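You operate a simulated robot arm through the tools that you are given. There is no shell and no other tool. Be economical: measure what you need, move in short steps, check, and stop when the job is done.

You run a simulated robot arm. Do the job below in one go: nothing can be reset, and whatever is moved stays where it is left.

## Task
Start the air unit and bring the line to 2 bar.
Fine: green drain valve shut, stop released, start pressed; open the red valve once the tank reads 8 bar.

The check looks at the end state, three seconds after you hand in, the way a careful person would. Anything else that was tipped, shoved, dropped, spilled or broken makes it a failure.

## Robot
A 6-joint arm with a three-finger gripper, fixed in place. Base frame: the origin is at the foot of the arm, x ahead of it, y to its left, z up. Readings come in mm, rad, newtons and seconds.
Its first joint turns from -2.897 to 2.897 rad. Payload 4.89 kg.
The TCP is the grasp point between the finger pads, 30 mm short of the fingertips. In the tool frame z runs along the fingers and y along their closing line. The gripper opens to 164 mm. The gripper's body begins 125 mm behind the TCP.
Orientation is told as [roll, pitch, yaw] about the base's x, y, z axes, in that order, counted from this pose: with the fingers straight down and closing along the base's y, the tool's x points along the base's -x, its y along +y and its z along -z.

## Interface
- The arm moves only by the tool servo_tool. Its arguments are lists of equal length, an entry for each row: "rotation": the turn, a rotation vector about the tool's x, y, z in units of 180 degrees (1.0 is 180 degrees), a list of three; "dp": the shift along the tool's x, y, z in units of 400 mm (1.0 is 400 mm), a list of three; "hand": the gripper command, from -1 (fully open) to 1 (shut), values between in proportion. In form: {"rotation": [[wx, wy, wz], ...], "dp": [[x, y, z], ...], "hand": [hand, ...]}. A call has 1 to 20 rows; each row is the pose to reach, as a shift and turn from the pose commanded when the call began, along the tool's axes at that moment. A call with a number of a shift or a turn outside -1 to 1 is refused whole. Each row takes 0.2 s and may step no farther than 50 mm and 0.15 rad from the row before; otherwise, or with a gripper value out of range, the whole call is refused. A pose out of reach is approached as far as the arm can. The call stops where the force on the tool passes 50 N (or 10 N more than at its start, if that is more) or the arm is blocked; 0.2 s more then pass. The fingers move at their own pace (about 108 mm/s each) and stop on an object; they squeeze with about 45 N. The grip force told is the motor's: it shows also when the fingers shut on nothing. Time passes only in rows, and 0.2 s behind the last, so rows that repeat a pose let the fingers close. The reply holds the time, the measured pose of the TCP, the force on the tool along the base axes, the opening and the grip force, in the units named above and with some noise, with the torque about the TCP (base axes, N m) and any sound that the robot's microphone picked up.
- Cameras (640 x 400 px; columns grow to the right, rows downward): "scene" is fixed at [217.4, 649.8, 1800.9]; the picture's right is [-1.00, -0.07, 0.00], its down [-0.03, 0.39, -0.92] and it looks along [0.06, -0.92, -0.39] (base axes); focal length 330 px, centre (320, 200). "wrist" rides on the gripper at [76, -2, -152] in the tool frame; the picture's right is [0.02, 1.00, 0.00], its down [-0.88, 0.02, -0.47] and it looks along [-0.47, 0.01, 0.88] (tool axes); focal length 247 px, centre (320, 200). There is no depth. A picture from a camera that has moved, and an enlarged one, comes with that camera's place and axes in the base frame and with its lens.
- get_image(camera): a new picture of that camera. It takes no simulated time.
- move_column(by): slides the trunk up (or, below 0, down) by that many mm; the arm rides with it, the base frame stays. It gives what a move gives, with no picture.
- inspect(camera, box): a new picture of the part [left, top, right, bottom] of that camera's present view, enlarged. It takes no simulated time.
- finish_job(): hands the job in; it is judged then, once.

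Go step by step. Nothing tells you positions but the pictures and the camera data: compare them with the known pose of the tool, close in by small moves and look again before you grip or let go. The budget is 120 turns and 76 pictures, counting those below and the enlarged ones. Unless the task says otherwise, let go and move clear before handing in, and close with one line.

The tools are called after ">>>" as name(argument=value, ...) on one line, values as JSON. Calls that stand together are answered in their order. servo_tool: Moves the arm, as the interface text tells. Its arguments: {"type":"object","properties":{"rotation":{"type":"array"},"dp":{"type":"array"},"hand":{"type":"array"}},"required":["rotation","dp","hand"]} The other tools are called the same way: move_column (by) slides the trunk up or down; get_image (camera) takes a picture; inspect (camera, box) takes an enlarged picture of a part of a camera's view; finish_job () hands the job in.

At the start:

```text
time: 0.0
position: [214.2, -657.1, 1543.2]
tool_rot: [-0.001, 0.0, -0.001]
ft_force: [-0.8, 0.3, -0.7]
wrist_torque: [-0.04, 0.0, 0.0]
finger_gap: 164.1
gripper_force: 0.0
trunk travel left (down, up): [-325.0, 65.0]
```

scene: 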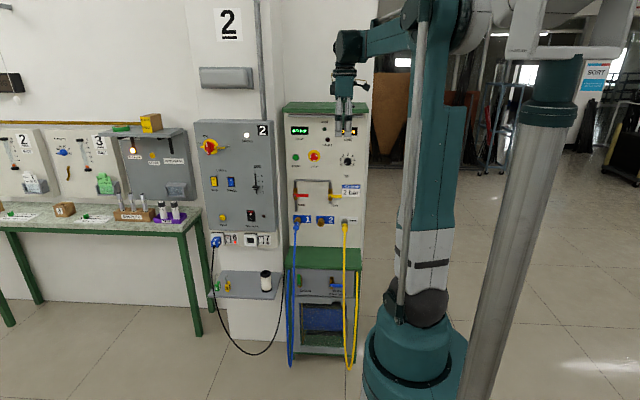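
wrist: 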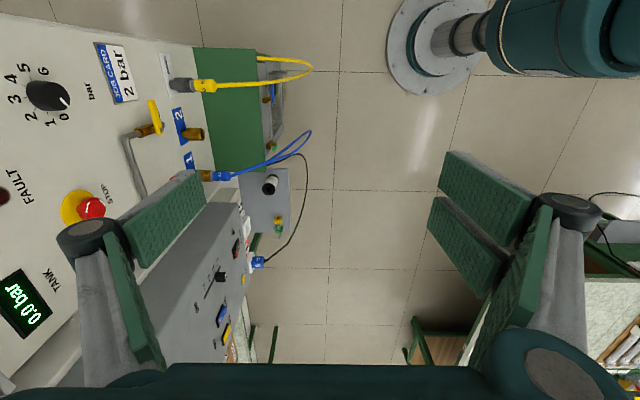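

I see an air unit panel with displays, knobs, start/stop buttons, valves and hoses. I'll look closer first.

>>> inspect(camera="scene", box=[280, 100, 380, 180])

>>> inspect(camera="scene", box=[280, 170, 380, 250])

>>> inspect(camera="scene", box=[270, 240, 380, 375])

>>> inspect(camera="scene", box=[190, 110, 290, 310])

```text
5.00 times, centred on (330, 140) of scene
camera zoom: at [217.4, 649.8, 1800.9], right [-1.0, -0.07, 0.0], down [-0.03, 0.39, -0.92], along [0.06, -0.92, -0.39], focal length 1648 px, centre (270, 500)
```

zoom: 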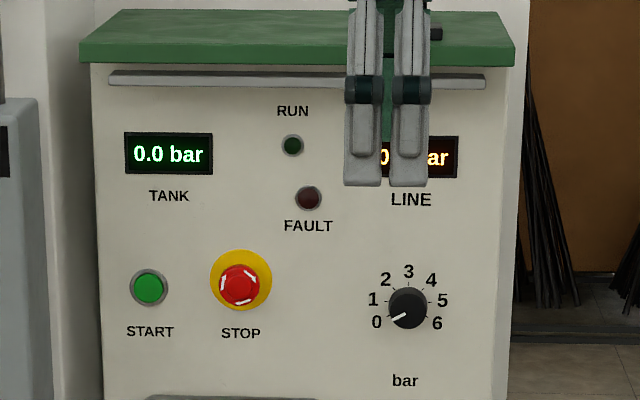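

```text
5.00 times, centred on (330, 210) of scene
camera zoom: at [217.4, 649.8, 1800.9], right [-1.0, -0.07, 0.0], down [-0.03, 0.39, -0.92], along [0.06, -0.92, -0.39], focal length 1648 px, centre (270, 150)
```

zoom: 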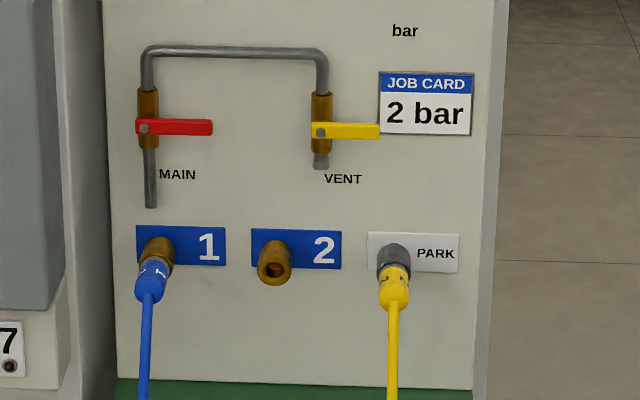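

```text
2.96 times, centred on (325, 308) of scene
camera zoom: at [217.4, 649.8, 1800.9], right [-1.0, -0.07, 0.0], down [-0.03, 0.39, -0.92], along [0.06, -0.92, -0.39], focal length 977 px, centre (305, -118)
```

zoom: 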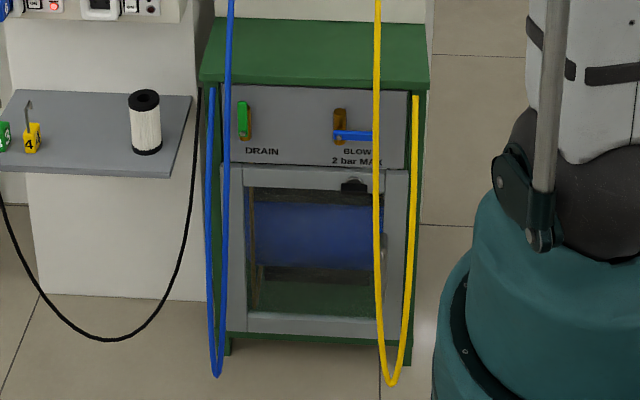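

```text
2.00 times, centred on (240, 210) of scene
camera zoom: at [217.4, 649.8, 1800.9], right [-1.0, -0.07, 0.0], down [-0.03, 0.39, -0.92], along [0.06, -0.92, -0.39], focal length 659 px, centre (480, 180)
```

zoom: 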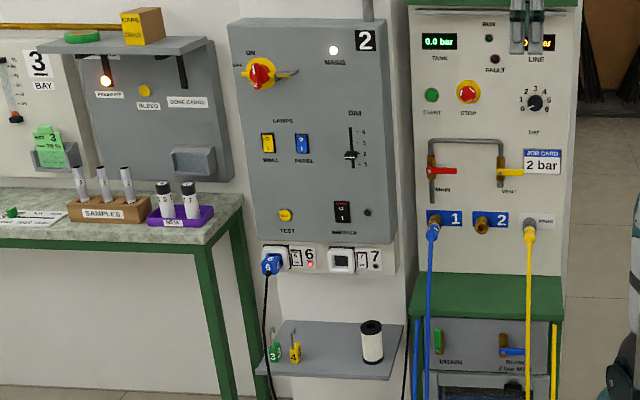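

The green handle looks vertical (open), with red and yellow shut, and the panel face is near y≈-1080. I'll level the tool toward the panel while staying clear of it.

>>> servo_tool(rotation=[[0.045, 0, 0], [0.09, 0, 0], [0.135, 0, 0], [0.18, 0, 0], [0.225, 0, 0], [0.27, 0, 0], [0.315, 0, 0], [0.36, 0, 0], [0.405, 0, 0], [0.45, 0, 0], [0.5, 0, 0], [0.5, 0, 0]], dp=[[0, -0.01, 0], [0, -0.02, 0], [0, -0.03, 0], [0, -0.04, 0], [0, -0.05, 0.03], [0, -0.06, 0.06], [0, -0.07, 0.1], [0, -0.08, 0.15], [0, -0.09, 0.2], [0, -0.1, 0.25], [0, -0.1, 0.3], [0, -0.1, 0.3]], hand=[-1, -1, -1, -1, -1, -1, -1, -1, -1, -1, -1, -1])

>>> get_image(camera="wrist")

>>> get_image(camera="scene")

```text
refused: row 11 steps farther than a row can; nothing moved
```

```text
69 pictures are left
camera wrist: at [138.0, -658.0, 1693.9], right [-0.02, 1.0, 0.0], down [0.88, 0.02, 0.47], along [0.47, 0.01, -0.88], focal length 247 px, centre (320, 200)
```

wrist: 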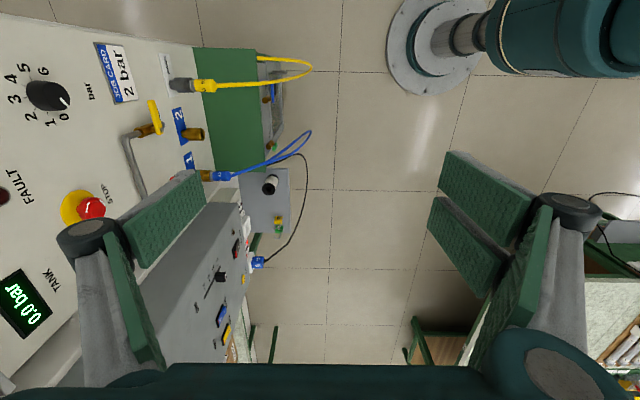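

```text
68 pictures are left
```

scene: 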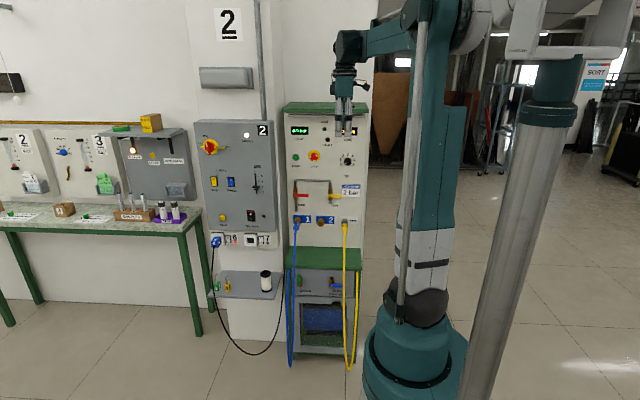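

I exceeded the turn-per-row limit, so I'll repeat the same move with finer steps.

>>> servo_tool(rotation=[[0.0417, 0, 0], [0.0833, 0, 0], [0.125, 0, 0], [0.1667, 0, 0], [0.2083, 0, 0], [0.25, 0, 0], [0.2917, 0, 0], [0.3333, 0, 0], [0.375, 0, 0], [0.4167, 0, 0], [0.4583, 0, 0], [0.5, 0, 0], [0.5, 0, 0]], dp=[[0, -0.01, 0], [0, -0.02, 0], [0, -0.03, 0], [0, -0.04, 0], [0, -0.05, 0.03], [0, -0.06, 0.06], [0, -0.07, 0.1], [0, -0.08, 0.15], [0, -0.09, 0.2], [0, -0.1, 0.25], [0, -0.1, 0.3], [0, -0.1, 0.35], [0, -0.1, 0.35]], hand=[-1, -1, -1, -1, -1, -1, -1, -1, -1, -1, -1, -1, -1])

```text
time: 2.8
position: [214.3, -699.0, 1401.9]
tool_rot: [-1.57, 0.001, 0.002]
ft_force: [1.0, -1.8, -0.9]
wrist_torque: [-0.13, 0.0, -0.11]
finger_gap: 164.2
gripper_force: 0.0
trunk travel left (down, up): [-325.0, 65.0]
```

>>> get_image(camera="wrist")

>>> get_image(camera="scene")

```text
67 pictures are left
camera wrist: at [137.7, -546.2, 1401.8], right [-0.02, 0.0, -1.0], down [0.88, 0.47, -0.02], along [0.47, -0.88, -0.01], focal length 247 px, centre (320, 200)
```

wrist: 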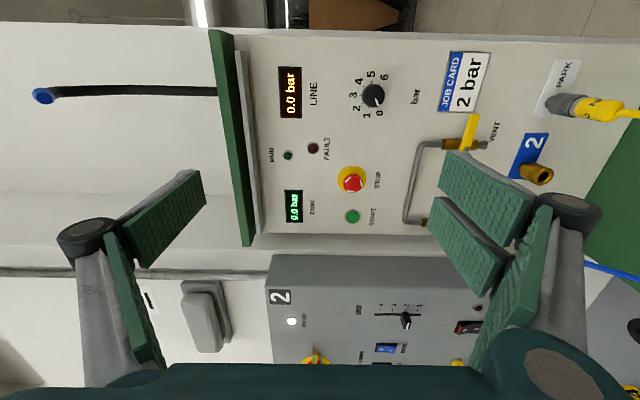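

```text
66 pictures are left
```

scene: 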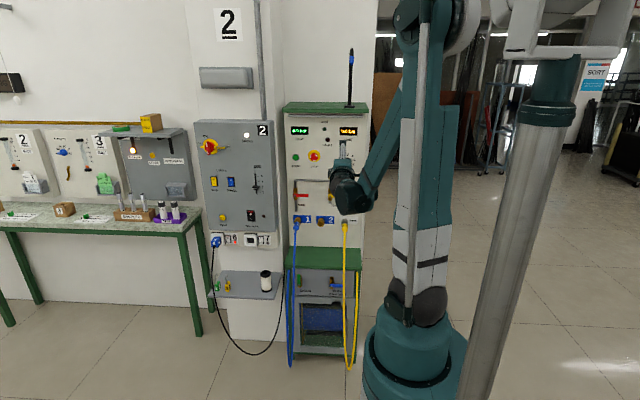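

The tool is level and the panel face is near y≈-1080. I'll lower the trunk to work on the drain valve low in the cabinet.

>>> move_column(by=-325)

>>> get_image(camera="wrist")

>>> get_image(camera="scene")

```text
time: 6.0
position: [214.2, -698.1, 1077.4]
tool_rot: [-1.571, 0.0, -0.001]
ft_force: [0.8, -0.5, 0.3]
wrist_torque: [0.01, 0.03, 0.0]
finger_gap: 164.1
gripper_force: 0.0
trunk travel left (down, up): [0.0, 390.0]
```

```text
65 pictures are left
camera wrist: at [136.9, -545.0, 1077.8], right [-0.02, 0.0, -1.0], down [0.88, 0.47, -0.02], along [0.47, -0.88, -0.01], focal length 247 px, centre (320, 200)
```

wrist: 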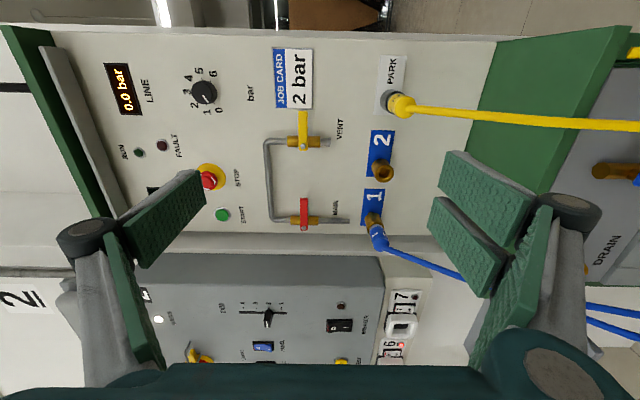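

```text
64 pictures are left
```

scene: 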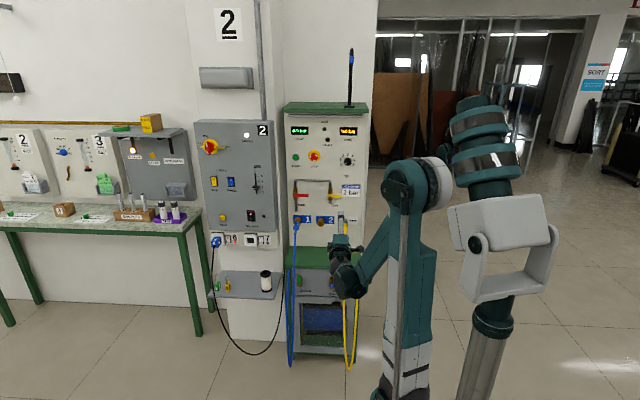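

Clear so far. I'll go down about 400 mm to see the drain valve level, staying back from the hoses.

>>> servo_tool(rotation=[[0, 0, 0], [0, 0, 0], [0, 0, 0], [0, 0, 0], [0, 0, 0], [0, 0, 0], [0, 0, 0], [0, 0, 0], [0, 0, 0]], dp=[[0, 0.12, 0], [0, 0.24, 0], [0, 0.36, 0], [0, 0.48, 0], [0, 0.6, 0], [0, 0.72, 0], [0, 0.84, 0], [0, 0.95, 0], [0, 1, 0]], hand=[-1, -1, -1, -1, -1, -1, -1, -1, -1])

>>> get_image(camera="wrist")

>>> inspect(camera="scene", box=[280, 230, 400, 380])

```text
time: 8.0
position: [281.6, -811.8, 897.2]
tool_rot: [-1.564, -0.001, -0.005]
ft_force: [-3.6, 4.7, 3.9]
wrist_torque: [0.62, 0.0, 0.49]
finger_gap: 163.7
gripper_force: 0.0
out of reach, approached as far as the arm can: row 3, 4, 5, 6, 7, 8, 9
trunk travel left (down, up): [0.0, 390.0]
```

```text
63 pictures are left
camera wrist: at [204.6, -658.9, 898.7], right [-0.02, 0.01, -1.0], down [0.88, 0.47, -0.01], along [0.47, -0.88, -0.02], focal length 247 px, centre (320, 200)
```

wrist: 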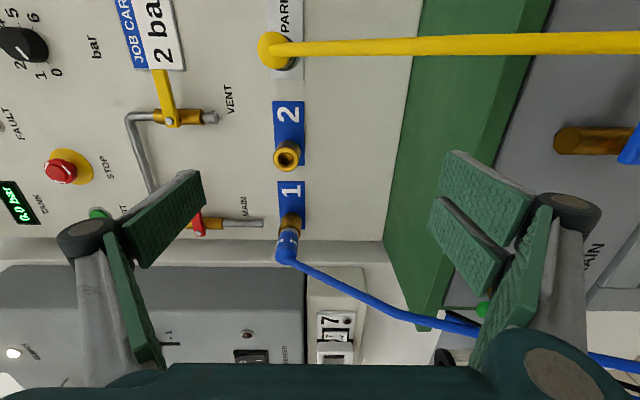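

```text
2.67 times, centred on (340, 305) of scene
camera zoom: at [217.4, 649.8, 1800.9], right [-1.0, -0.07, 0.0], down [-0.03, 0.39, -0.92], along [0.06, -0.92, -0.39], focal length 879 px, centre (267, -80)
```

zoom: 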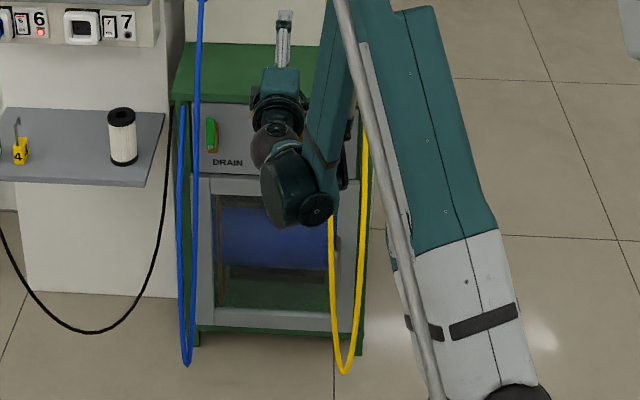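

The horizontal pose hits the arm's inner reach limit, so I should go lower only farther out. I'll back up slightly in z and roll the gripper so the fingers close sideways, camera on top.

>>> servo_tool(rotation=[[0, 0, 0]], dp=[[0, -0.02, 0]], hand=[-1])

```text
time: 8.4
position: [278.6, -813.0, 902.4]
tool_rot: [-1.571, -0.001, -0.001]
ft_force: [-0.9, 0.1, 0.5]
wrist_torque: [0.04, 0.02, 0.02]
finger_gap: 163.5
gripper_force: 0.1
trunk travel left (down, up): [0.0, 390.0]
```

Now I'll roll by -90° while shifting toward x≈400 and narrowing the fingers to about 100 mm.

>>> servo_tool(rotation=[[0, 0, -0.0417], [0, 0, -0.0833], [0, 0, -0.125], [0, 0, -0.1667], [0, 0, -0.2083], [0, 0, -0.25], [0, 0, -0.2917], [0, 0, -0.3333], [0, 0, -0.375], [0, 0, -0.4167], [0, 0, -0.4583], [0, 0, -0.5], [0, 0, -0.5]], dp=[[-0.025, 0, 0], [-0.05, 0, 0], [-0.075, 0, 0], [-0.1, 0, 0], [-0.125, 0, 0], [-0.15, 0, 0], [-0.175, 0, 0], [-0.2, 0, 0], [-0.225, 0, 0], [-0.25, 0, 0], [-0.275, 0, 0], [-0.3, 0, 0], [-0.3, 0, 0]], hand=[-0.22, -0.22, -0.22, -0.22, -0.22, -0.22, -0.22, -0.22, -0.22, -0.22, -0.22, -0.22, -0.22])

>>> get_image(camera="wrist")

>>> inspect(camera="scene", box=[270, 180, 430, 380])

```text
time: 11.2
position: [394.2, -812.8, 897.7]
tool_rot: [1.626, 1.567, -3.084]
ft_force: [1.0, -0.5, -0.6]
wrist_torque: [0.02, -0.02, 0.03]
finger_gap: 99.9
gripper_force: 0.1
trunk travel left (down, up): [0.0, 390.0]
```

```text
61 pictures are left
camera wrist: at [394.4, -660.8, 972.2], right [-1.0, 0.0, 0.02], down [-0.02, 0.47, -0.88], along [-0.01, -0.88, -0.47], focal length 247 px, centre (320, 200)
```

wrist: 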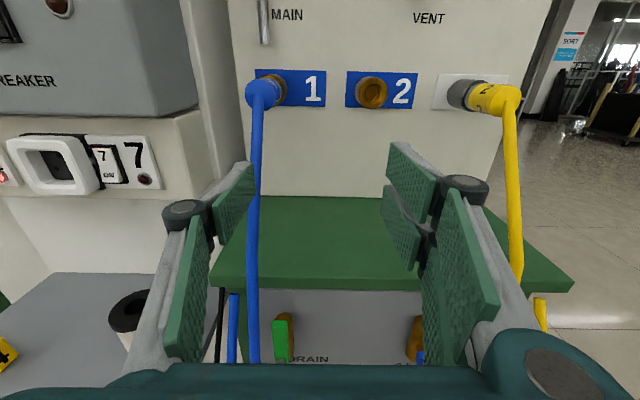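

```text
2.00 times, centred on (350, 280) of scene
camera zoom: at [217.4, 649.8, 1800.9], right [-1.0, -0.07, 0.0], down [-0.03, 0.39, -0.92], along [0.06, -0.92, -0.39], focal length 659 px, centre (260, 40)
```

zoom: 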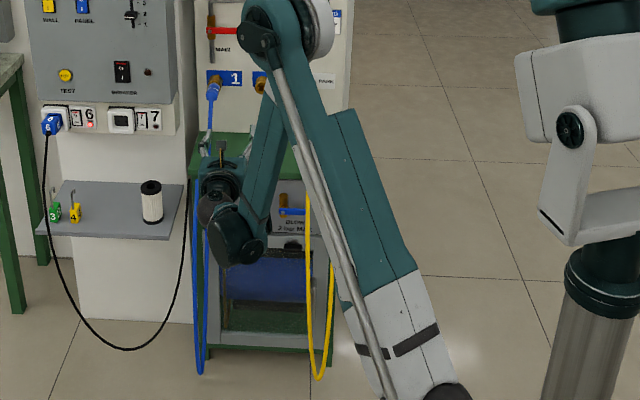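

I now see the drain handle at about (435,-844,686), with the blue hose close on its left side. I'll shift right of the hose, back off a little and go lower for a better look.

>>> servo_tool(rotation=[[0, 0, 0], [0, 0, 0], [0, 0, 0], [0, 0, 0], [0, 0, 0]], dp=[[0, 0.09, -0.05], [-0.1, 0.09, -0.05], [-0.2, 0.09, -0.05], [-0.3, 0.09, -0.05], [-0.3, 0.09, -0.05]], hand=[-0.22, -0.22, -0.22, -0.22, -0.22])

>>> get_image(camera="wrist")

```text
time: 12.4
position: [387.6, -837.6, 835.9]
tool_rot: [-0.032, 1.568, 1.536]
ft_force: [-0.3, 0.1, 0.7]
wrist_torque: [0.07, 0.0, 0.03]
finger_gap: 100.1
gripper_force: 0.1
out of reach, approached as far as the arm can: row 2, 3, 4, 5
trunk travel left (down, up): [0.0, 390.0]
```

```text
59 pictures are left
camera wrist: at [388.6, -684.8, 910.9], right [-1.0, 0.0, 0.02], down [-0.02, 0.47, -0.88], along [-0.01, -0.88, -0.47], focal length 247 px, centre (320, 200)
```

wrist: 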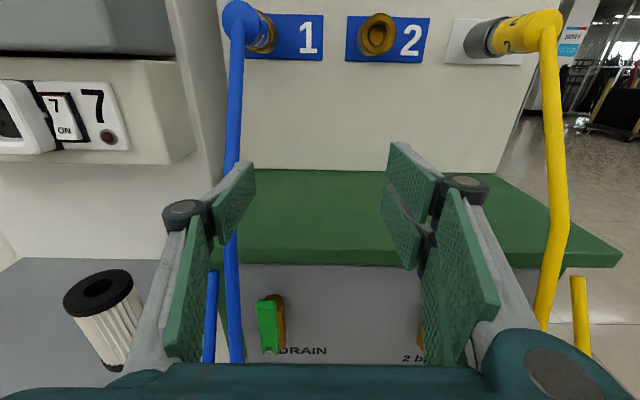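

Horizontal isn't reachable lower, so I'll tilt the tool about 45° down, moving slightly back and away from the blue hose.

>>> servo_tool(rotation=[[0, 0, 0], [0, -0.0417, 0], [0, -0.0833, 0], [0, -0.125, 0], [0, -0.1667, 0], [0, -0.2083, 0], [0, -0.25, 0], [0, -0.25, 0]], dp=[[0.02, 0.06, 0], [0.02, 0.06, -0.02], [0.02, 0.06, -0.04], [0.02, 0.06, -0.06], [0.02, 0.06, -0.08], [0.02, 0.06, -0.1], [0.02, 0.06, -0.12], [0.02, 0.06, -0.12]], hand=[-0.22, -0.22, -0.22, -0.22, -0.22, -0.22, -0.22, -0.22])

>>> get_image(camera="wrist")

```text
time: 14.2
position: [360.3, -789.3, 842.7]
tool_rot: [0.001, 0.785, 1.57]
ft_force: [0.3, -0.1, 0.2]
wrist_torque: [0.01, 0.03, -0.01]
finger_gap: 100.3
gripper_force: 0.1
out of reach, approached as far as the arm can: row 1
trunk travel left (down, up): [0.0, 390.0]
```

```text
58 pictures are left
camera wrist: at [362.1, -735.5, 1002.7], right [-1.0, -0.02, 0.02], down [-0.02, 0.96, -0.29], along [-0.01, -0.29, -0.96], focal length 247 px, centre (320, 200)
```

wrist: 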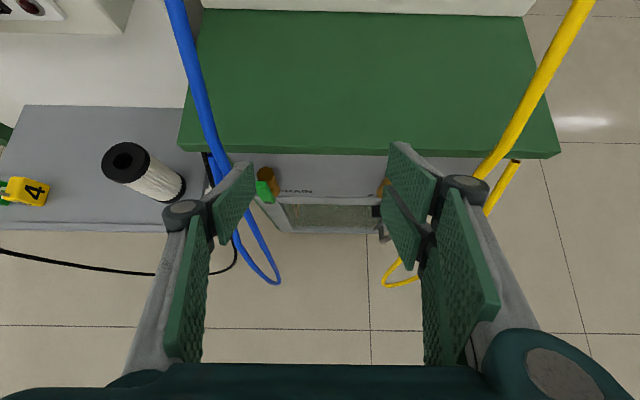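

>>> inspect(camera="wrist", box=[190, 130, 310, 220])

>>> inspect(camera="scene", box=[285, 240, 345, 300])

```text
4.44 times, centred on (250, 175) of wrist
camera zoom: at [362.1, -735.5, 1002.7], right [-1.0, -0.02, 0.02], down [-0.02, 0.96, -0.29], along [-0.01, -0.29, -0.96], focal length 1098 px, centre (631, 311)
```

zoom: 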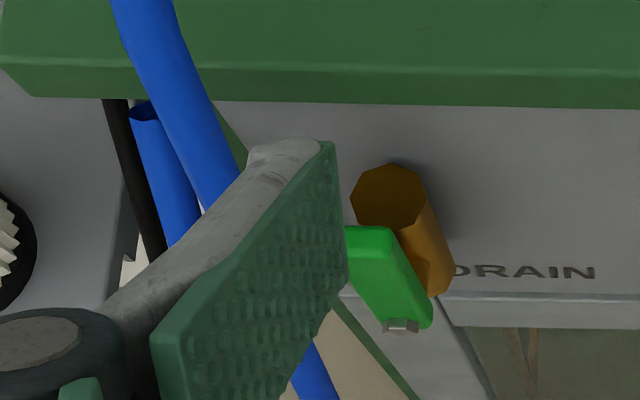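

```text
6.67 times, centred on (315, 270) of scene
camera zoom: at [217.4, 649.8, 1800.9], right [-1.0, -0.07, 0.0], down [-0.03, 0.39, -0.92], along [0.06, -0.92, -0.39], focal length 2197 px, centre (353, -267)
```

zoom: 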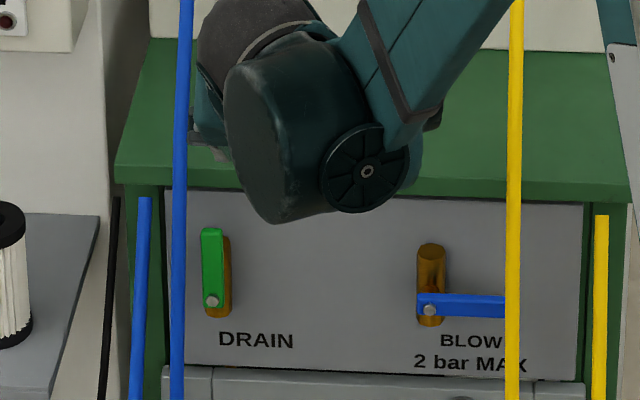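

Drain handle: pivot about (430,-838,657), tip about z=727, hose right edge about x=450. I'll narrow the fingers to ~21 mm, yaw 12°, and move to a standoff in front of the handle top.

>>> servo_tool(rotation=[[0.0235, 0, -0.0235], [0.0471, 0, -0.0471], [0.0471, 0, -0.0471], [0.0471, 0, -0.0471], [0.0471, 0, -0.0471]], dp=[[0, 0, -0.02], [-0.05, -0.05, 0], [-0.11, -0.09, 0.06], [-0.1626, -0.1425, 0.124], [-0.1626, -0.1425, 0.124]], hand=[0.744, 0.744, 0.744, 0.744, 0.744])

>>> get_image(camera="wrist")

>>> inspect(camera="wrist", box=[240, 110, 400, 220])

>>> inspect(camera="scene", box=[285, 240, 345, 300])

```text
time: 15.4
position: [418.0, -779.2, 759.6]
tool_rot: [0.0, 0.785, 1.781]
ft_force: [0.5, -0.3, 0.8]
wrist_torque: [0.03, -0.04, 0.04]
finger_gap: 21.0
gripper_force: 0.0
trunk travel left (down, up): [0.0, 390.0]
```

```text
55 pictures are left
camera wrist: at [407.2, -726.1, 920.3], right [-0.97, -0.22, 0.02], down [-0.22, 0.93, -0.29], along [0.05, -0.28, -0.96], focal length 247 px, centre (320, 200)
```

wrist: 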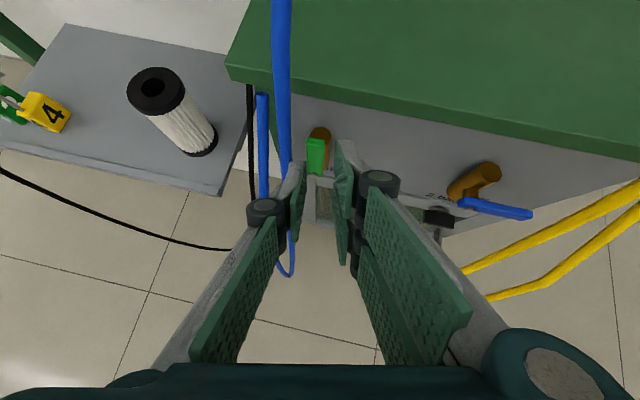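

```text
3.64 times, centred on (320, 165) of wrist
camera zoom: at [407.2, -726.1, 920.3], right [-0.97, -0.22, 0.02], down [-0.22, 0.93, -0.29], along [0.05, -0.28, -0.96], focal length 898 px, centre (320, 327)
```

zoom: 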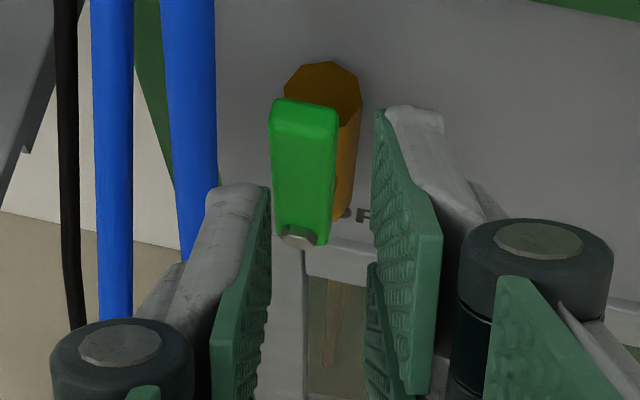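

```text
6.67 times, centred on (315, 270) of scene
camera zoom: at [217.4, 649.8, 1800.9], right [-1.0, -0.07, 0.0], down [-0.03, 0.39, -0.92], along [0.06, -0.92, -0.39], focal length 2197 px, centre (353, -267)
```

zoom: 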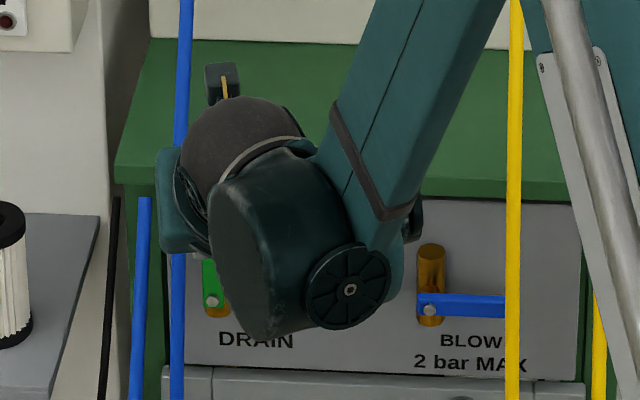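

The view is clear: handle centre x≈433, hose edge x≈456. I'll advance along the tool so the fingers straddle the handle top.

>>> servo_tool(rotation=[[0, 0, 0], [0, 0, 0], [0, 0, 0], [0, 0, 0]], dp=[[0, -0.0068, 0.03], [0.002, -0.0068, 0.06], [0.0045, -0.0068, 0.09], [0.0045, -0.0068, 0.11]], hand=[0.744, 0.744, 0.744, 0.744])

>>> inspect(camera="wrist", box=[240, 110, 400, 220])

```text
time: 16.4
position: [426.8, -810.6, 731.2]
tool_rot: [0.003, 0.784, 1.78]
ft_force: [0.3, 1.0, -0.4]
wrist_torque: [-0.03, 0.03, -0.01]
finger_gap: 21.2
gripper_force: 0.9
trunk travel left (down, up): [0.0, 390.0]
```

```text
3.64 times, centred on (320, 165) of wrist
camera zoom: at [417.1, -757.7, 892.1], right [-0.97, -0.22, 0.02], down [-0.22, 0.93, -0.29], along [0.05, -0.28, -0.96], focal length 898 px, centre (320, 327)
```

zoom: 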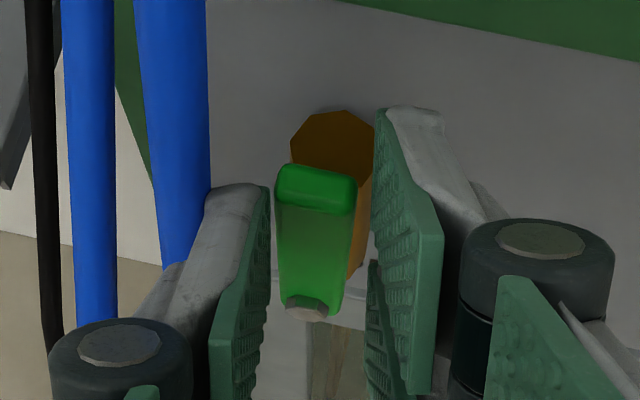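

The fingers are about to straddle the handle. I'll nudge 1.5 mm left and advance 16 mm more.

>>> servo_tool(rotation=[[0, 0, 0], [0, 0, 0], [0, 0, 0]], dp=[[0, -0.004, 0.01], [0, -0.004, 0.025], [0, -0.004, 0.04]], hand=[0.744, 0.744, 0.744])

>>> inspect(camera="wrist", box=[240, 110, 400, 220])

```text
time: 17.2
position: [431.1, -820.0, 720.6]
tool_rot: [-0.001, 0.787, 1.778]
ft_force: [0.2, 0.2, 0.0]
wrist_torque: [0.02, -0.01, 0.0]
finger_gap: 21.2
gripper_force: 0.0
trunk travel left (down, up): [0.0, 390.0]
```

```text
3.64 times, centred on (320, 165) of wrist
camera zoom: at [421.0, -767.6, 880.6], right [-0.97, -0.22, 0.02], down [-0.22, 0.93, -0.29], along [0.05, -0.28, -0.96], focal length 898 px, centre (320, 327)
```

zoom: 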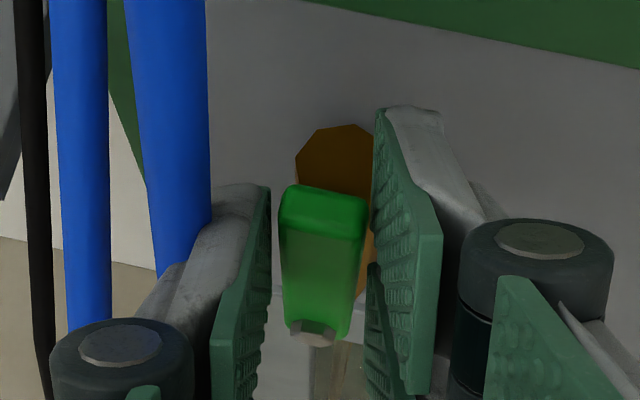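

The handle is between the fingers. Now I'll sweep it to the right (-x) with the left finger while opening the right finger away.

>>> servo_tool(rotation=[[0, 0, 0], [0, 0, 0], [0, 0, 0], [0, 0, 0]], dp=[[-0.0015, 0.0098, -0.0015], [-0.0053, 0.0355, -0.0053], [-0.0097, 0.0648, -0.0097], [-0.0141, 0.0941, -0.0141]], hand=[0.7, 0.6, 0.45, 0.341])

>>> inspect(camera="wrist", box=[240, 110, 400, 220])

```text
time: 18.2
position: [392.3, -821.1, 720.8]
tool_rot: [0.0, 0.784, 1.78]
ft_force: [0.7, 0.7, -0.4]
wrist_torque: [0.0, -0.02, 0.0]
finger_gap: 54.4
gripper_force: 0.4
trunk travel left (down, up): [0.0, 390.0]
```

```text
3.64 times, centred on (320, 165) of wrist
camera zoom: at [382.4, -767.2, 880.5], right [-0.97, -0.22, 0.02], down [-0.22, 0.93, -0.29], along [0.05, -0.28, -0.96], focal length 898 px, centre (320, 327)
```

zoom: 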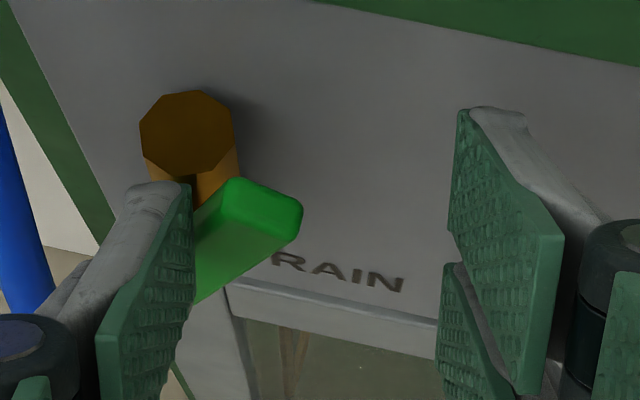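

The handle is turning freely. I'll continue right and then down to bring it to horizontal.

>>> servo_tool(rotation=[[0, 0, 0], [0, 0, 0], [0, 0, 0], [0, 0, 0], [0, 0, 0], [0, 0, 0]], dp=[[-0.0122, 0.022, 0.0055], [-0.0232, 0.0367, 0.0122], [-0.0395, 0.0513, 0.024], [-0.0555, 0.0636, 0.0365], [-0.069, 0.0709, 0.0476], [-0.0778, 0.0709, 0.0565]], hand=[0.268, 0.268, 0.268, 0.268, 0.268, 0.268])

>>> inspect(camera="wrist", box=[220, 110, 400, 230])

```text
time: 19.6
position: [362.8, -821.0, 684.4]
tool_rot: [-0.001, 0.787, 1.779]
ft_force: [0.1, 4.2, 8.0]
wrist_torque: [-0.02, -0.31, 0.18]
finger_gap: 61.0
gripper_force: 1.3
trunk travel left (down, up): [0.0, 390.0]
```

```text
3.33 times, centred on (310, 170) of wrist
camera zoom: at [352.8, -767.6, 843.4], right [-0.97, -0.22, 0.02], down [-0.22, 0.93, -0.29], along [0.05, -0.29, -0.96], focal length 823 px, centre (353, 300)
```

zoom: 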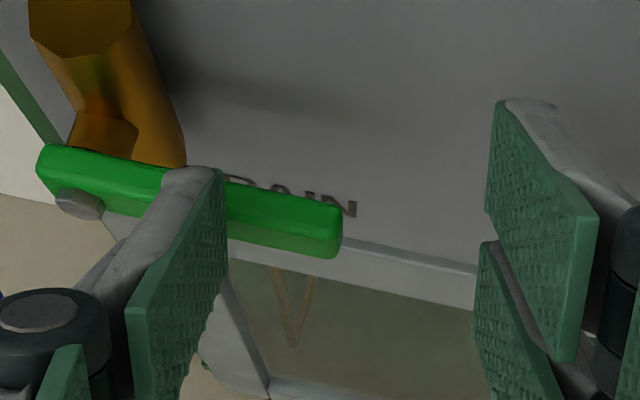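

The handle is about horizontal with 8 N resistance. I'll press 4 mm more against the stop, then back out along the tool.

>>> servo_tool(rotation=[[0, 0, 0], [0, 0, 0], [0, 0, 0], [0, 0, 0], [0, 0, 0], [0, 0, 0], [0, 0, 0]], dp=[[-0.007, 0, 0.007], [-0.007, 0, 0.007], [0.01, 0, -0.02], [0.0, 0, -0.1], [0.0, 0, -0.2], [0, 0, -0.3], [0, 0, -0.3]], hand=[0.268, 0.268, 0.268, 0.268, 0.268, 0.268, 0.268])

>>> inspect(camera="wrist", box=[200, 100, 400, 230])

>>> inspect(camera="scene", box=[275, 230, 365, 300])

```text
time: 21.2
position: [345.5, -738.3, 768.8]
tool_rot: [0.0, 0.785, 1.779]
ft_force: [-0.3, -0.9, -0.7]
wrist_torque: [0.04, 0.0, -0.01]
finger_gap: 60.3
gripper_force: 0.1
trunk travel left (down, up): [0.0, 390.0]
```

```text
3.08 times, centred on (300, 165) of wrist
camera zoom: at [335.8, -684.8, 928.7], right [-0.97, -0.22, 0.02], down [-0.22, 0.93, -0.29], along [0.05, -0.28, -0.96], focal length 760 px, centre (382, 308)
```

zoom: 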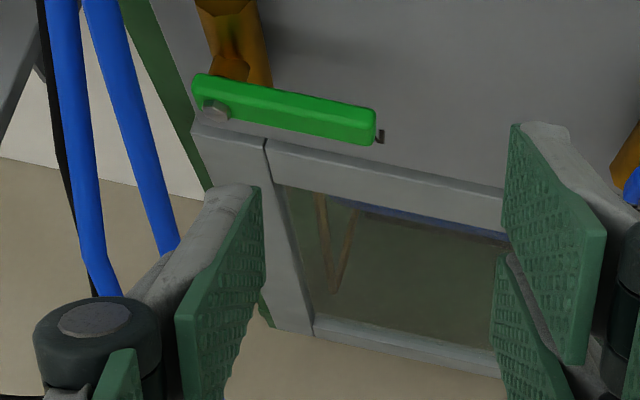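

```text
5.71 times, centred on (320, 265) of scene
camera zoom: at [217.4, 649.8, 1800.9], right [-1.0, -0.07, 0.0], down [-0.03, 0.39, -0.92], along [0.06, -0.92, -0.39], focal length 1883 px, centre (320, -171)
```

zoom: 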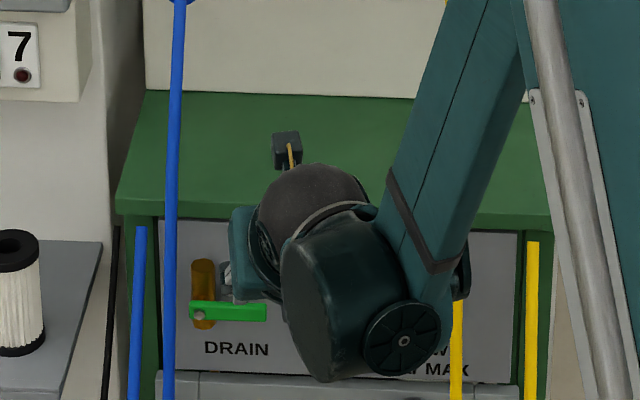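

The drain is shut. Now I'll raise the trunk, then level the tool again toward the upper panel.

>>> move_column(by=325)

>>> servo_tool(rotation=[[-0.0235, 0, 0.0235], [-0.0471, 0, 0.0471], [-0.0471, 0, 0.0471]], dp=[[0, 0, 0], [0, 0, 0], [0, 0, 0]], hand=[0.268, 0.268, 0.268])

>>> servo_tool(rotation=[[0, 0.0417, 0], [0, 0.0833, 0], [0, 0.125, 0], [0, 0.1667, 0], [0, 0.2083, 0], [0, 0.25, 0], [0, 0.25, 0]], dp=[[0.03, 0, -0.03], [0.07, 0, -0.06], [0.12, 0, -0.1], [0.17, 0, -0.13], [0.22, 0, -0.16], [0.25, 0, -0.18], [0.25, 0, -0.18]], hand=[0.268, 0.268, 0.268, 0.268, 0.268, 0.268, 0.268])

>>> get_image(camera="wrist")

```text
time: 24.4
position: [345.8, -738.3, 1094.2]
tool_rot: [0.0, 0.787, 1.78]
ft_force: [0.7, 0.2, 0.4]
wrist_torque: [0.01, -0.03, 0.03]
finger_gap: 60.0
gripper_force: 0.0
trunk travel left (down, up): [-325.0, 65.0]
```

```text
time: 25.2
position: [346.2, -737.3, 1092.9]
tool_rot: [0.0, 0.786, 1.57]
ft_force: [1.0, 0.1, -0.7]
wrist_torque: [0.0, 0.02, -0.09]
finger_gap: 60.0
gripper_force: 0.0
trunk travel left (down, up): [-325.0, 65.0]
```

```text
time: 26.8
position: [351.4, -766.6, 1228.9]
tool_rot: [-0.021, 1.57, 1.549]
ft_force: [0.6, 0.0, -1.0]
wrist_torque: [-0.04, 0.02, -0.02]
finger_gap: 59.7
gripper_force: 0.1
out of reach, approached as far as the arm can: row 6, 7
trunk travel left (down, up): [-325.0, 65.0]
```

```text
46 pictures are left
camera wrist: at [351.9, -613.7, 1303.6], right [-1.0, 0.0, 0.02], down [-0.02, 0.47, -0.88], along [-0.01, -0.88, -0.47], focal length 247 px, centre (320, 200)
```

wrist: 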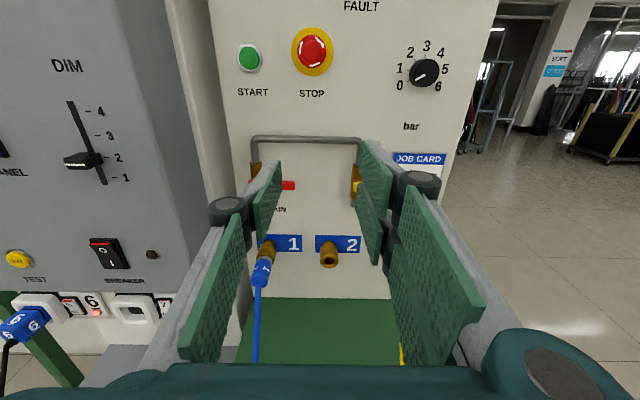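

STOP is at about (362,-1048,1327). I'll move in front of it with some stand-off.

>>> servo_tool(rotation=[[0, 0, 0], [0, 0, 0], [0, 0, 0], [0, 0, 0], [0, 0, 0], [0, 0, 0]], dp=[[0.1, -0.025, 0.05], [0.2, -0.025, 0.1], [0.2425, -0.025, 0.2], [0.2425, -0.025, 0.31], [0.2425, -0.025, 0.42], [0.2425, -0.025, 0.45]], hand=[0.268, 0.268, 0.268, 0.268, 0.268, 0.268])

>>> get_image(camera="wrist")

>>> inspect(camera="scene", box=[280, 110, 360, 190])

```text
time: 28.2
position: [359.2, -946.3, 1326.7]
tool_rot: [0.547, 1.572, 2.116]
ft_force: [0.0, -0.3, -0.7]
wrist_torque: [-0.07, -0.01, -0.01]
finger_gap: 59.9
gripper_force: 0.1
trunk travel left (down, up): [-325.0, 65.0]
```

```text
45 pictures are left
camera wrist: at [360.7, -793.6, 1401.0], right [-1.0, 0.0, 0.02], down [-0.02, 0.47, -0.88], along [-0.01, -0.88, -0.47], focal length 247 px, centre (320, 200)
```

wrist: 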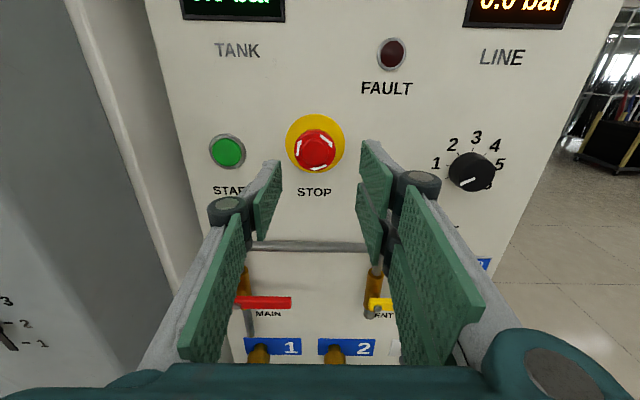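

```text
5.00 times, centred on (320, 150) of scene
camera zoom: at [217.4, 649.8, 1800.9], right [-1.0, -0.07, 0.0], down [-0.03, 0.39, -0.92], along [0.06, -0.92, -0.39], focal length 1648 px, centre (320, 450)
```

zoom: 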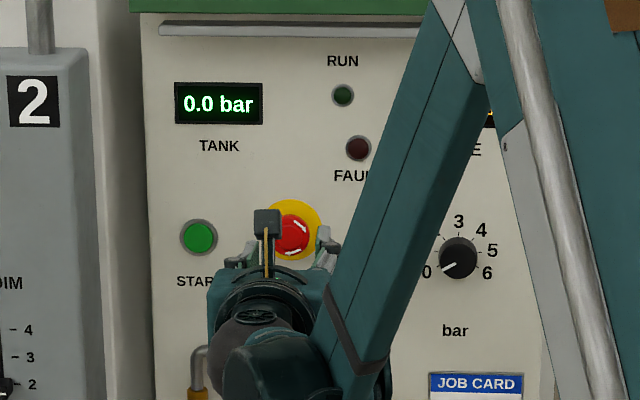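

>>> inspect(camera="wrist", box=[200, 90, 400, 215])

```text
3.20 times, centred on (300, 152) of wrist
camera zoom: at [360.7, -793.6, 1401.0], right [-1.0, 0.0, 0.02], down [-0.02, 0.47, -0.88], along [-0.01, -0.88, -0.47], focal length 790 px, centre (384, 352)
```

zoom: 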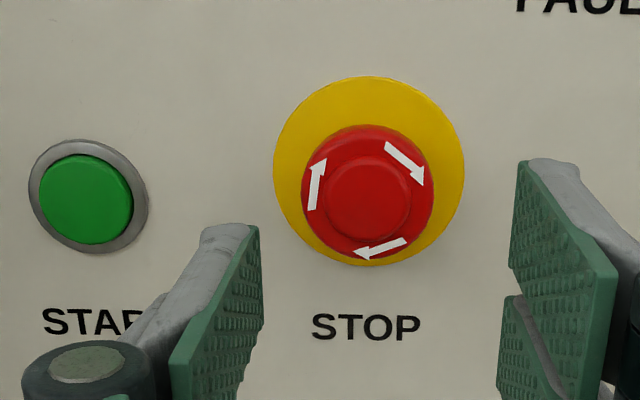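

The arrows show clockwise twist to release. Axis is about x=365, z=1325; I'll advance with the fingers around the cap and close.

>>> servo_tool(rotation=[[0, 0, 0], [0, 0, 0], [0, 0, 0]], dp=[[-0.004, -0.0145, 0.08], [-0.004, -0.0145, 0.15], [-0.004, -0.0145, 0.2]], hand=[0.268, 0.268, 0.268])

>>> inspect(camera="wrist", box=[200, 90, 400, 215])

```text
time: 29.0
position: [366.2, -1026.7, 1324.2]
tool_rot: [0.787, 1.57, 2.355]
ft_force: [0.0, -1.6, 0.2]
wrist_torque: [-0.06, -0.02, -0.02]
finger_gap: 60.3
gripper_force: 0.0
trunk travel left (down, up): [-325.0, 65.0]
```

```text
3.20 times, centred on (300, 152) of wrist
camera zoom: at [367.5, -874.8, 1399.0], right [-1.0, 0.0, 0.02], down [-0.02, 0.47, -0.88], along [-0.01, -0.88, -0.47], focal length 790 px, centre (384, 352)
```

zoom: 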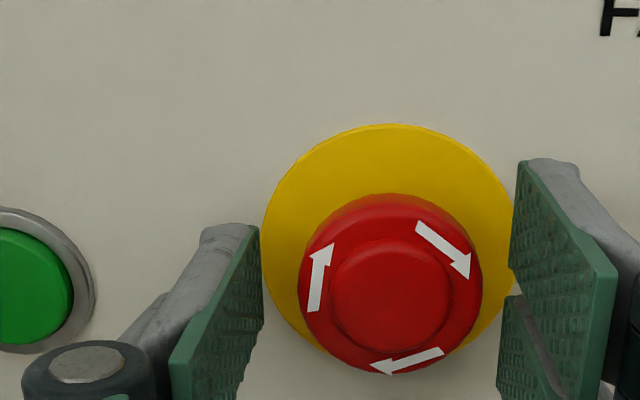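

Well aligned (2 mm off). I'll trim, advance 4 mm and close on the cap.

>>> servo_tool(rotation=[[0, 0, 0], [0, 0, 0], [0, 0, 0], [0, 0, 0]], dp=[[0, 0.005, 0.01], [0, 0.005, 0.01], [0, 0.005, 0.01], [0, 0.005, 0.01]], hand=[0.268, 0.7, 0.7, 0.7])

```text
time: 30.0
position: [365.4, -1031.2, 1324.8]
tool_rot: [1.323, 1.57, 2.896]
ft_force: [8.7, -4.3, 0.9]
wrist_torque: [0.07, 0.02, 0.17]
finger_gap: 41.9
gripper_force: 45.4
trunk travel left (down, up): [-325.0, 65.0]
```

Gripped at 41.9 mm. Now I'll twist clockwise (+ about tool z).

>>> servo_tool(rotation=[[0, 0, 0.04], [0, 0, 0.08], [0, 0, 0.12], [0, 0, 0.16], [0, 0, 0.2], [0, 0, 0.24], [0, 0, 0.28], [0, 0, 0.28]], dp=[[0, 0.002, 0], [0, 0.002, 0], [0, 0.002, 0], [0, 0.002, 0], [0, 0.002, 0], [0, 0.002, 0], [0, 0.002, 0], [0, 0.002, 0]], hand=[0.7, 0.7, 0.7, 0.7, 0.7, 0.7, 0.7, 0.7])

>>> inspect(camera="wrist", box=[200, 90, 400, 215])

```text
time: 31.8
position: [365.2, -1029.3, 1326.2]
tool_rot: [-1.573, 0.691, -0.001]
ft_force: [16.6, 0.3, 20.1]
wrist_torque: [-0.38, 0.28, 0.06]
finger_gap: 41.5
gripper_force: 44.4
trunk travel left (down, up): [-325.0, 65.0]
```

```text
3.20 times, centred on (300, 152) of wrist
camera zoom: at [305.6, -877.0, 1374.0], right [-0.65, 0.0, -0.76], down [0.67, 0.47, -0.58], along [0.36, -0.88, -0.31], focal length 790 px, centre (384, 352)
```

zoom: 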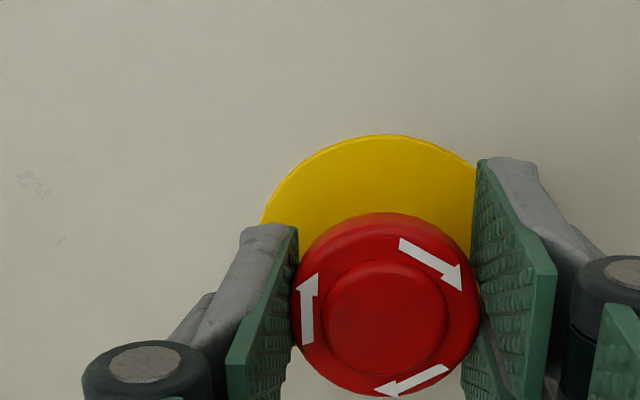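

The cap turned with the gripper. I'll open, back off, roll back, and check whether it popped out.

>>> servo_tool(rotation=[[0, 0, 0], [0, 0, 0], [0, 0, 0], [0, 0, 0], [0, 0, -0.04], [0, 0, -0.08], [0, 0, -0.12], [0, 0, -0.16], [0, 0, -0.2], [0, 0, -0.24], [0, 0, -0.28], [0, 0, -0.28]], dp=[[0, 0, 0], [0, 0, 0], [0, 0, -0.08], [0, 0, -0.18], [0, 0, -0.2], [0, 0, -0.2], [0, 0, -0.2], [0, 0, -0.2], [0, 0, -0.2], [0, 0, -0.2], [0, 0, -0.2], [0, 0, -0.2]], hand=[0.268, 0.268, 0.268, 0.268, 0.268, 0.268, 0.268, 0.268, 0.268, 0.268, 0.268, 0.268])

>>> inspect(camera="wrist", box=[160, 90, 360, 215])

```text
time: 34.4
position: [362.0, -949.0, 1323.9]
tool_rot: [1.627, 1.57, -3.086]
ft_force: [0.5, 0.5, -0.2]
wrist_torque: [0.01, -0.02, -0.02]
finger_gap: 60.3
gripper_force: 0.1
trunk travel left (down, up): [-325.0, 65.0]
```

```text
3.20 times, centred on (260, 152) of wrist
camera zoom: at [364.4, -797.3, 1399.0], right [-1.0, 0.0, 0.02], down [-0.02, 0.47, -0.88], along [-0.01, -0.88, -0.47], focal length 790 px, centre (512, 352)
```

zoom: 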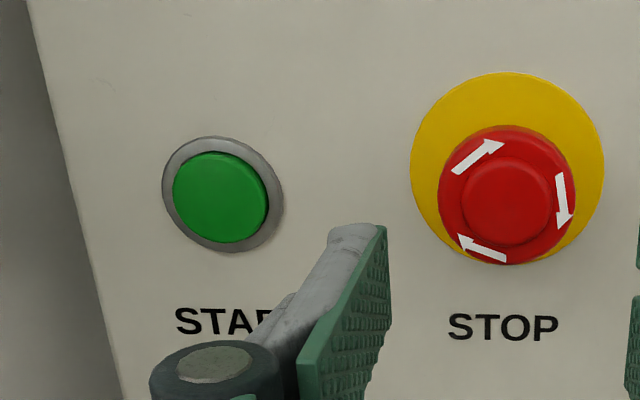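

The STOP cap rotated and sits slightly farther out. Next I'll close the fingers and line up in front of START at about (467,-1078,1313).

>>> servo_tool(rotation=[[0, 0, 0], [0, 0, 0], [0, 0, 0], [0, 0, 0], [0, 0, 0]], dp=[[-0.01, -0.1, 0], [-0.0275, -0.2, 0], [-0.0275, -0.2625, 0.03], [-0.0275, -0.2625, 0.1], [-0.0275, -0.2625, 0.15]], hand=[1, 1, 1, 1, 1])

>>> inspect(camera="wrist", box=[220, 90, 420, 215])

```text
time: 35.6
position: [467.7, -1008.8, 1313.9]
tool_rot: [3.136, 1.572, -1.577]
ft_force: [-0.4, 0.8, -0.2]
wrist_torque: [0.05, 0.01, 0.01]
finger_gap: 0.0
gripper_force: 44.9
trunk travel left (down, up): [-325.0, 65.0]
```

```text
3.20 times, centred on (320, 152) of wrist
camera zoom: at [469.4, -857.0, 1388.5], right [-1.0, 0.0, 0.02], down [-0.02, 0.47, -0.88], along [-0.01, -0.88, -0.47], focal length 790 px, centre (320, 352)
```

zoom: 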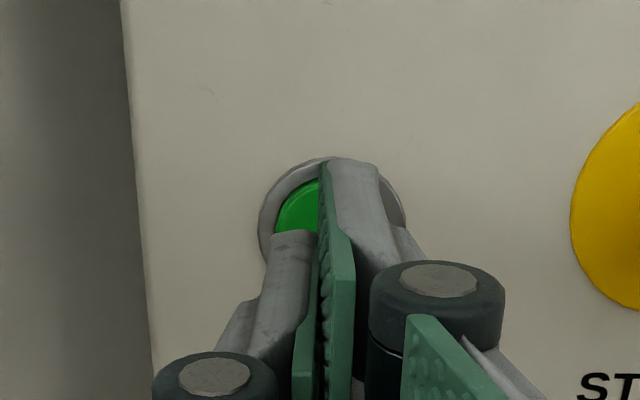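

Aligned with START. I'll press it in small steps and then retreat.

>>> servo_tool(rotation=[[0, 0, 0], [0, 0, 0], [0, 0, 0], [0, 0, 0], [0, 0, 0], [0, 0, 0]], dp=[[0, 0.003, 0.03], [0, 0.003, 0.06], [0, 0.003, 0.08], [0, 0.003, 0.09], [0, 0.003, 0.1], [0, 0.003, 0.11]], hand=[1, 1, 1, 1, 1, 1])

```text
time: 36.8
position: [465.9, -1043.4, 1314.6]
tool_rot: [-2.726, 1.569, -1.154]
ft_force: [-2.9, 24.8, 4.8]
wrist_torque: [-0.09, 0.05, -0.13]
finger_gap: 6.0
gripper_force: 44.7
trunk travel left (down, up): [-325.0, 65.0]
heard: click
stopped in row 5: the force on the tool passed its limit at 61 N (the readings are from after the stop); the commanded pose is now the measured one
```

Click heard. I'll back away and check the display and lamps.

>>> servo_tool(rotation=[[0, 0, 0], [0, 0, 0], [0, 0, 0]], dp=[[0, 0, -0.08], [0, 0, -0.18], [0, 0, -0.22]], hand=[1, 1, 1])

>>> inspect(camera="scene", box=[280, 100, 380, 200])

>>> get_image(camera="wrist")

```text
time: 37.5
position: [465.8, -958.8, 1313.0]
tool_rot: [-1.257, 1.571, 0.312]
ft_force: [0.2, 0.3, 0.3]
wrist_torque: [0.05, -0.02, -0.03]
finger_gap: 0.0
gripper_force: 45.3
trunk travel left (down, up): [-325.0, 65.0]
```

```text
4.00 times, centred on (330, 150) of scene
camera zoom: at [217.4, 649.8, 1800.9], right [-1.0, -0.07, 0.0], down [-0.03, 0.39, -0.92], along [0.06, -0.92, -0.39], focal length 1318 px, centre (280, 400)
```

zoom: 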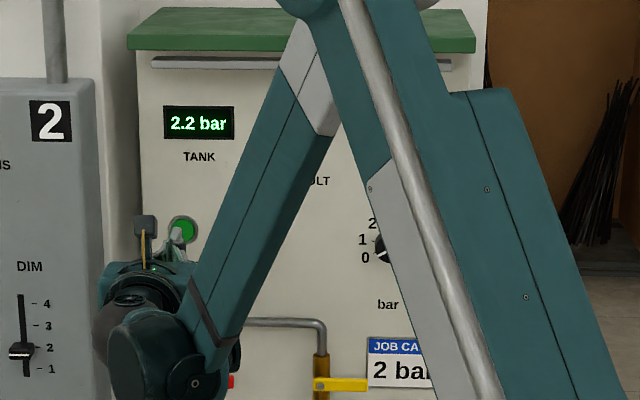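

```text
37 pictures are left
camera wrist: at [467.4, -804.9, 1387.4], right [-1.0, 0.0, 0.02], down [-0.02, 0.47, -0.88], along [-0.01, -0.88, -0.47], focal length 247 px, centre (320, 200)
```

wrist: 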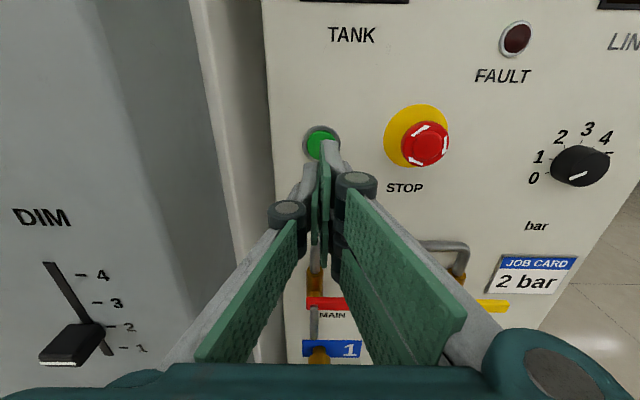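

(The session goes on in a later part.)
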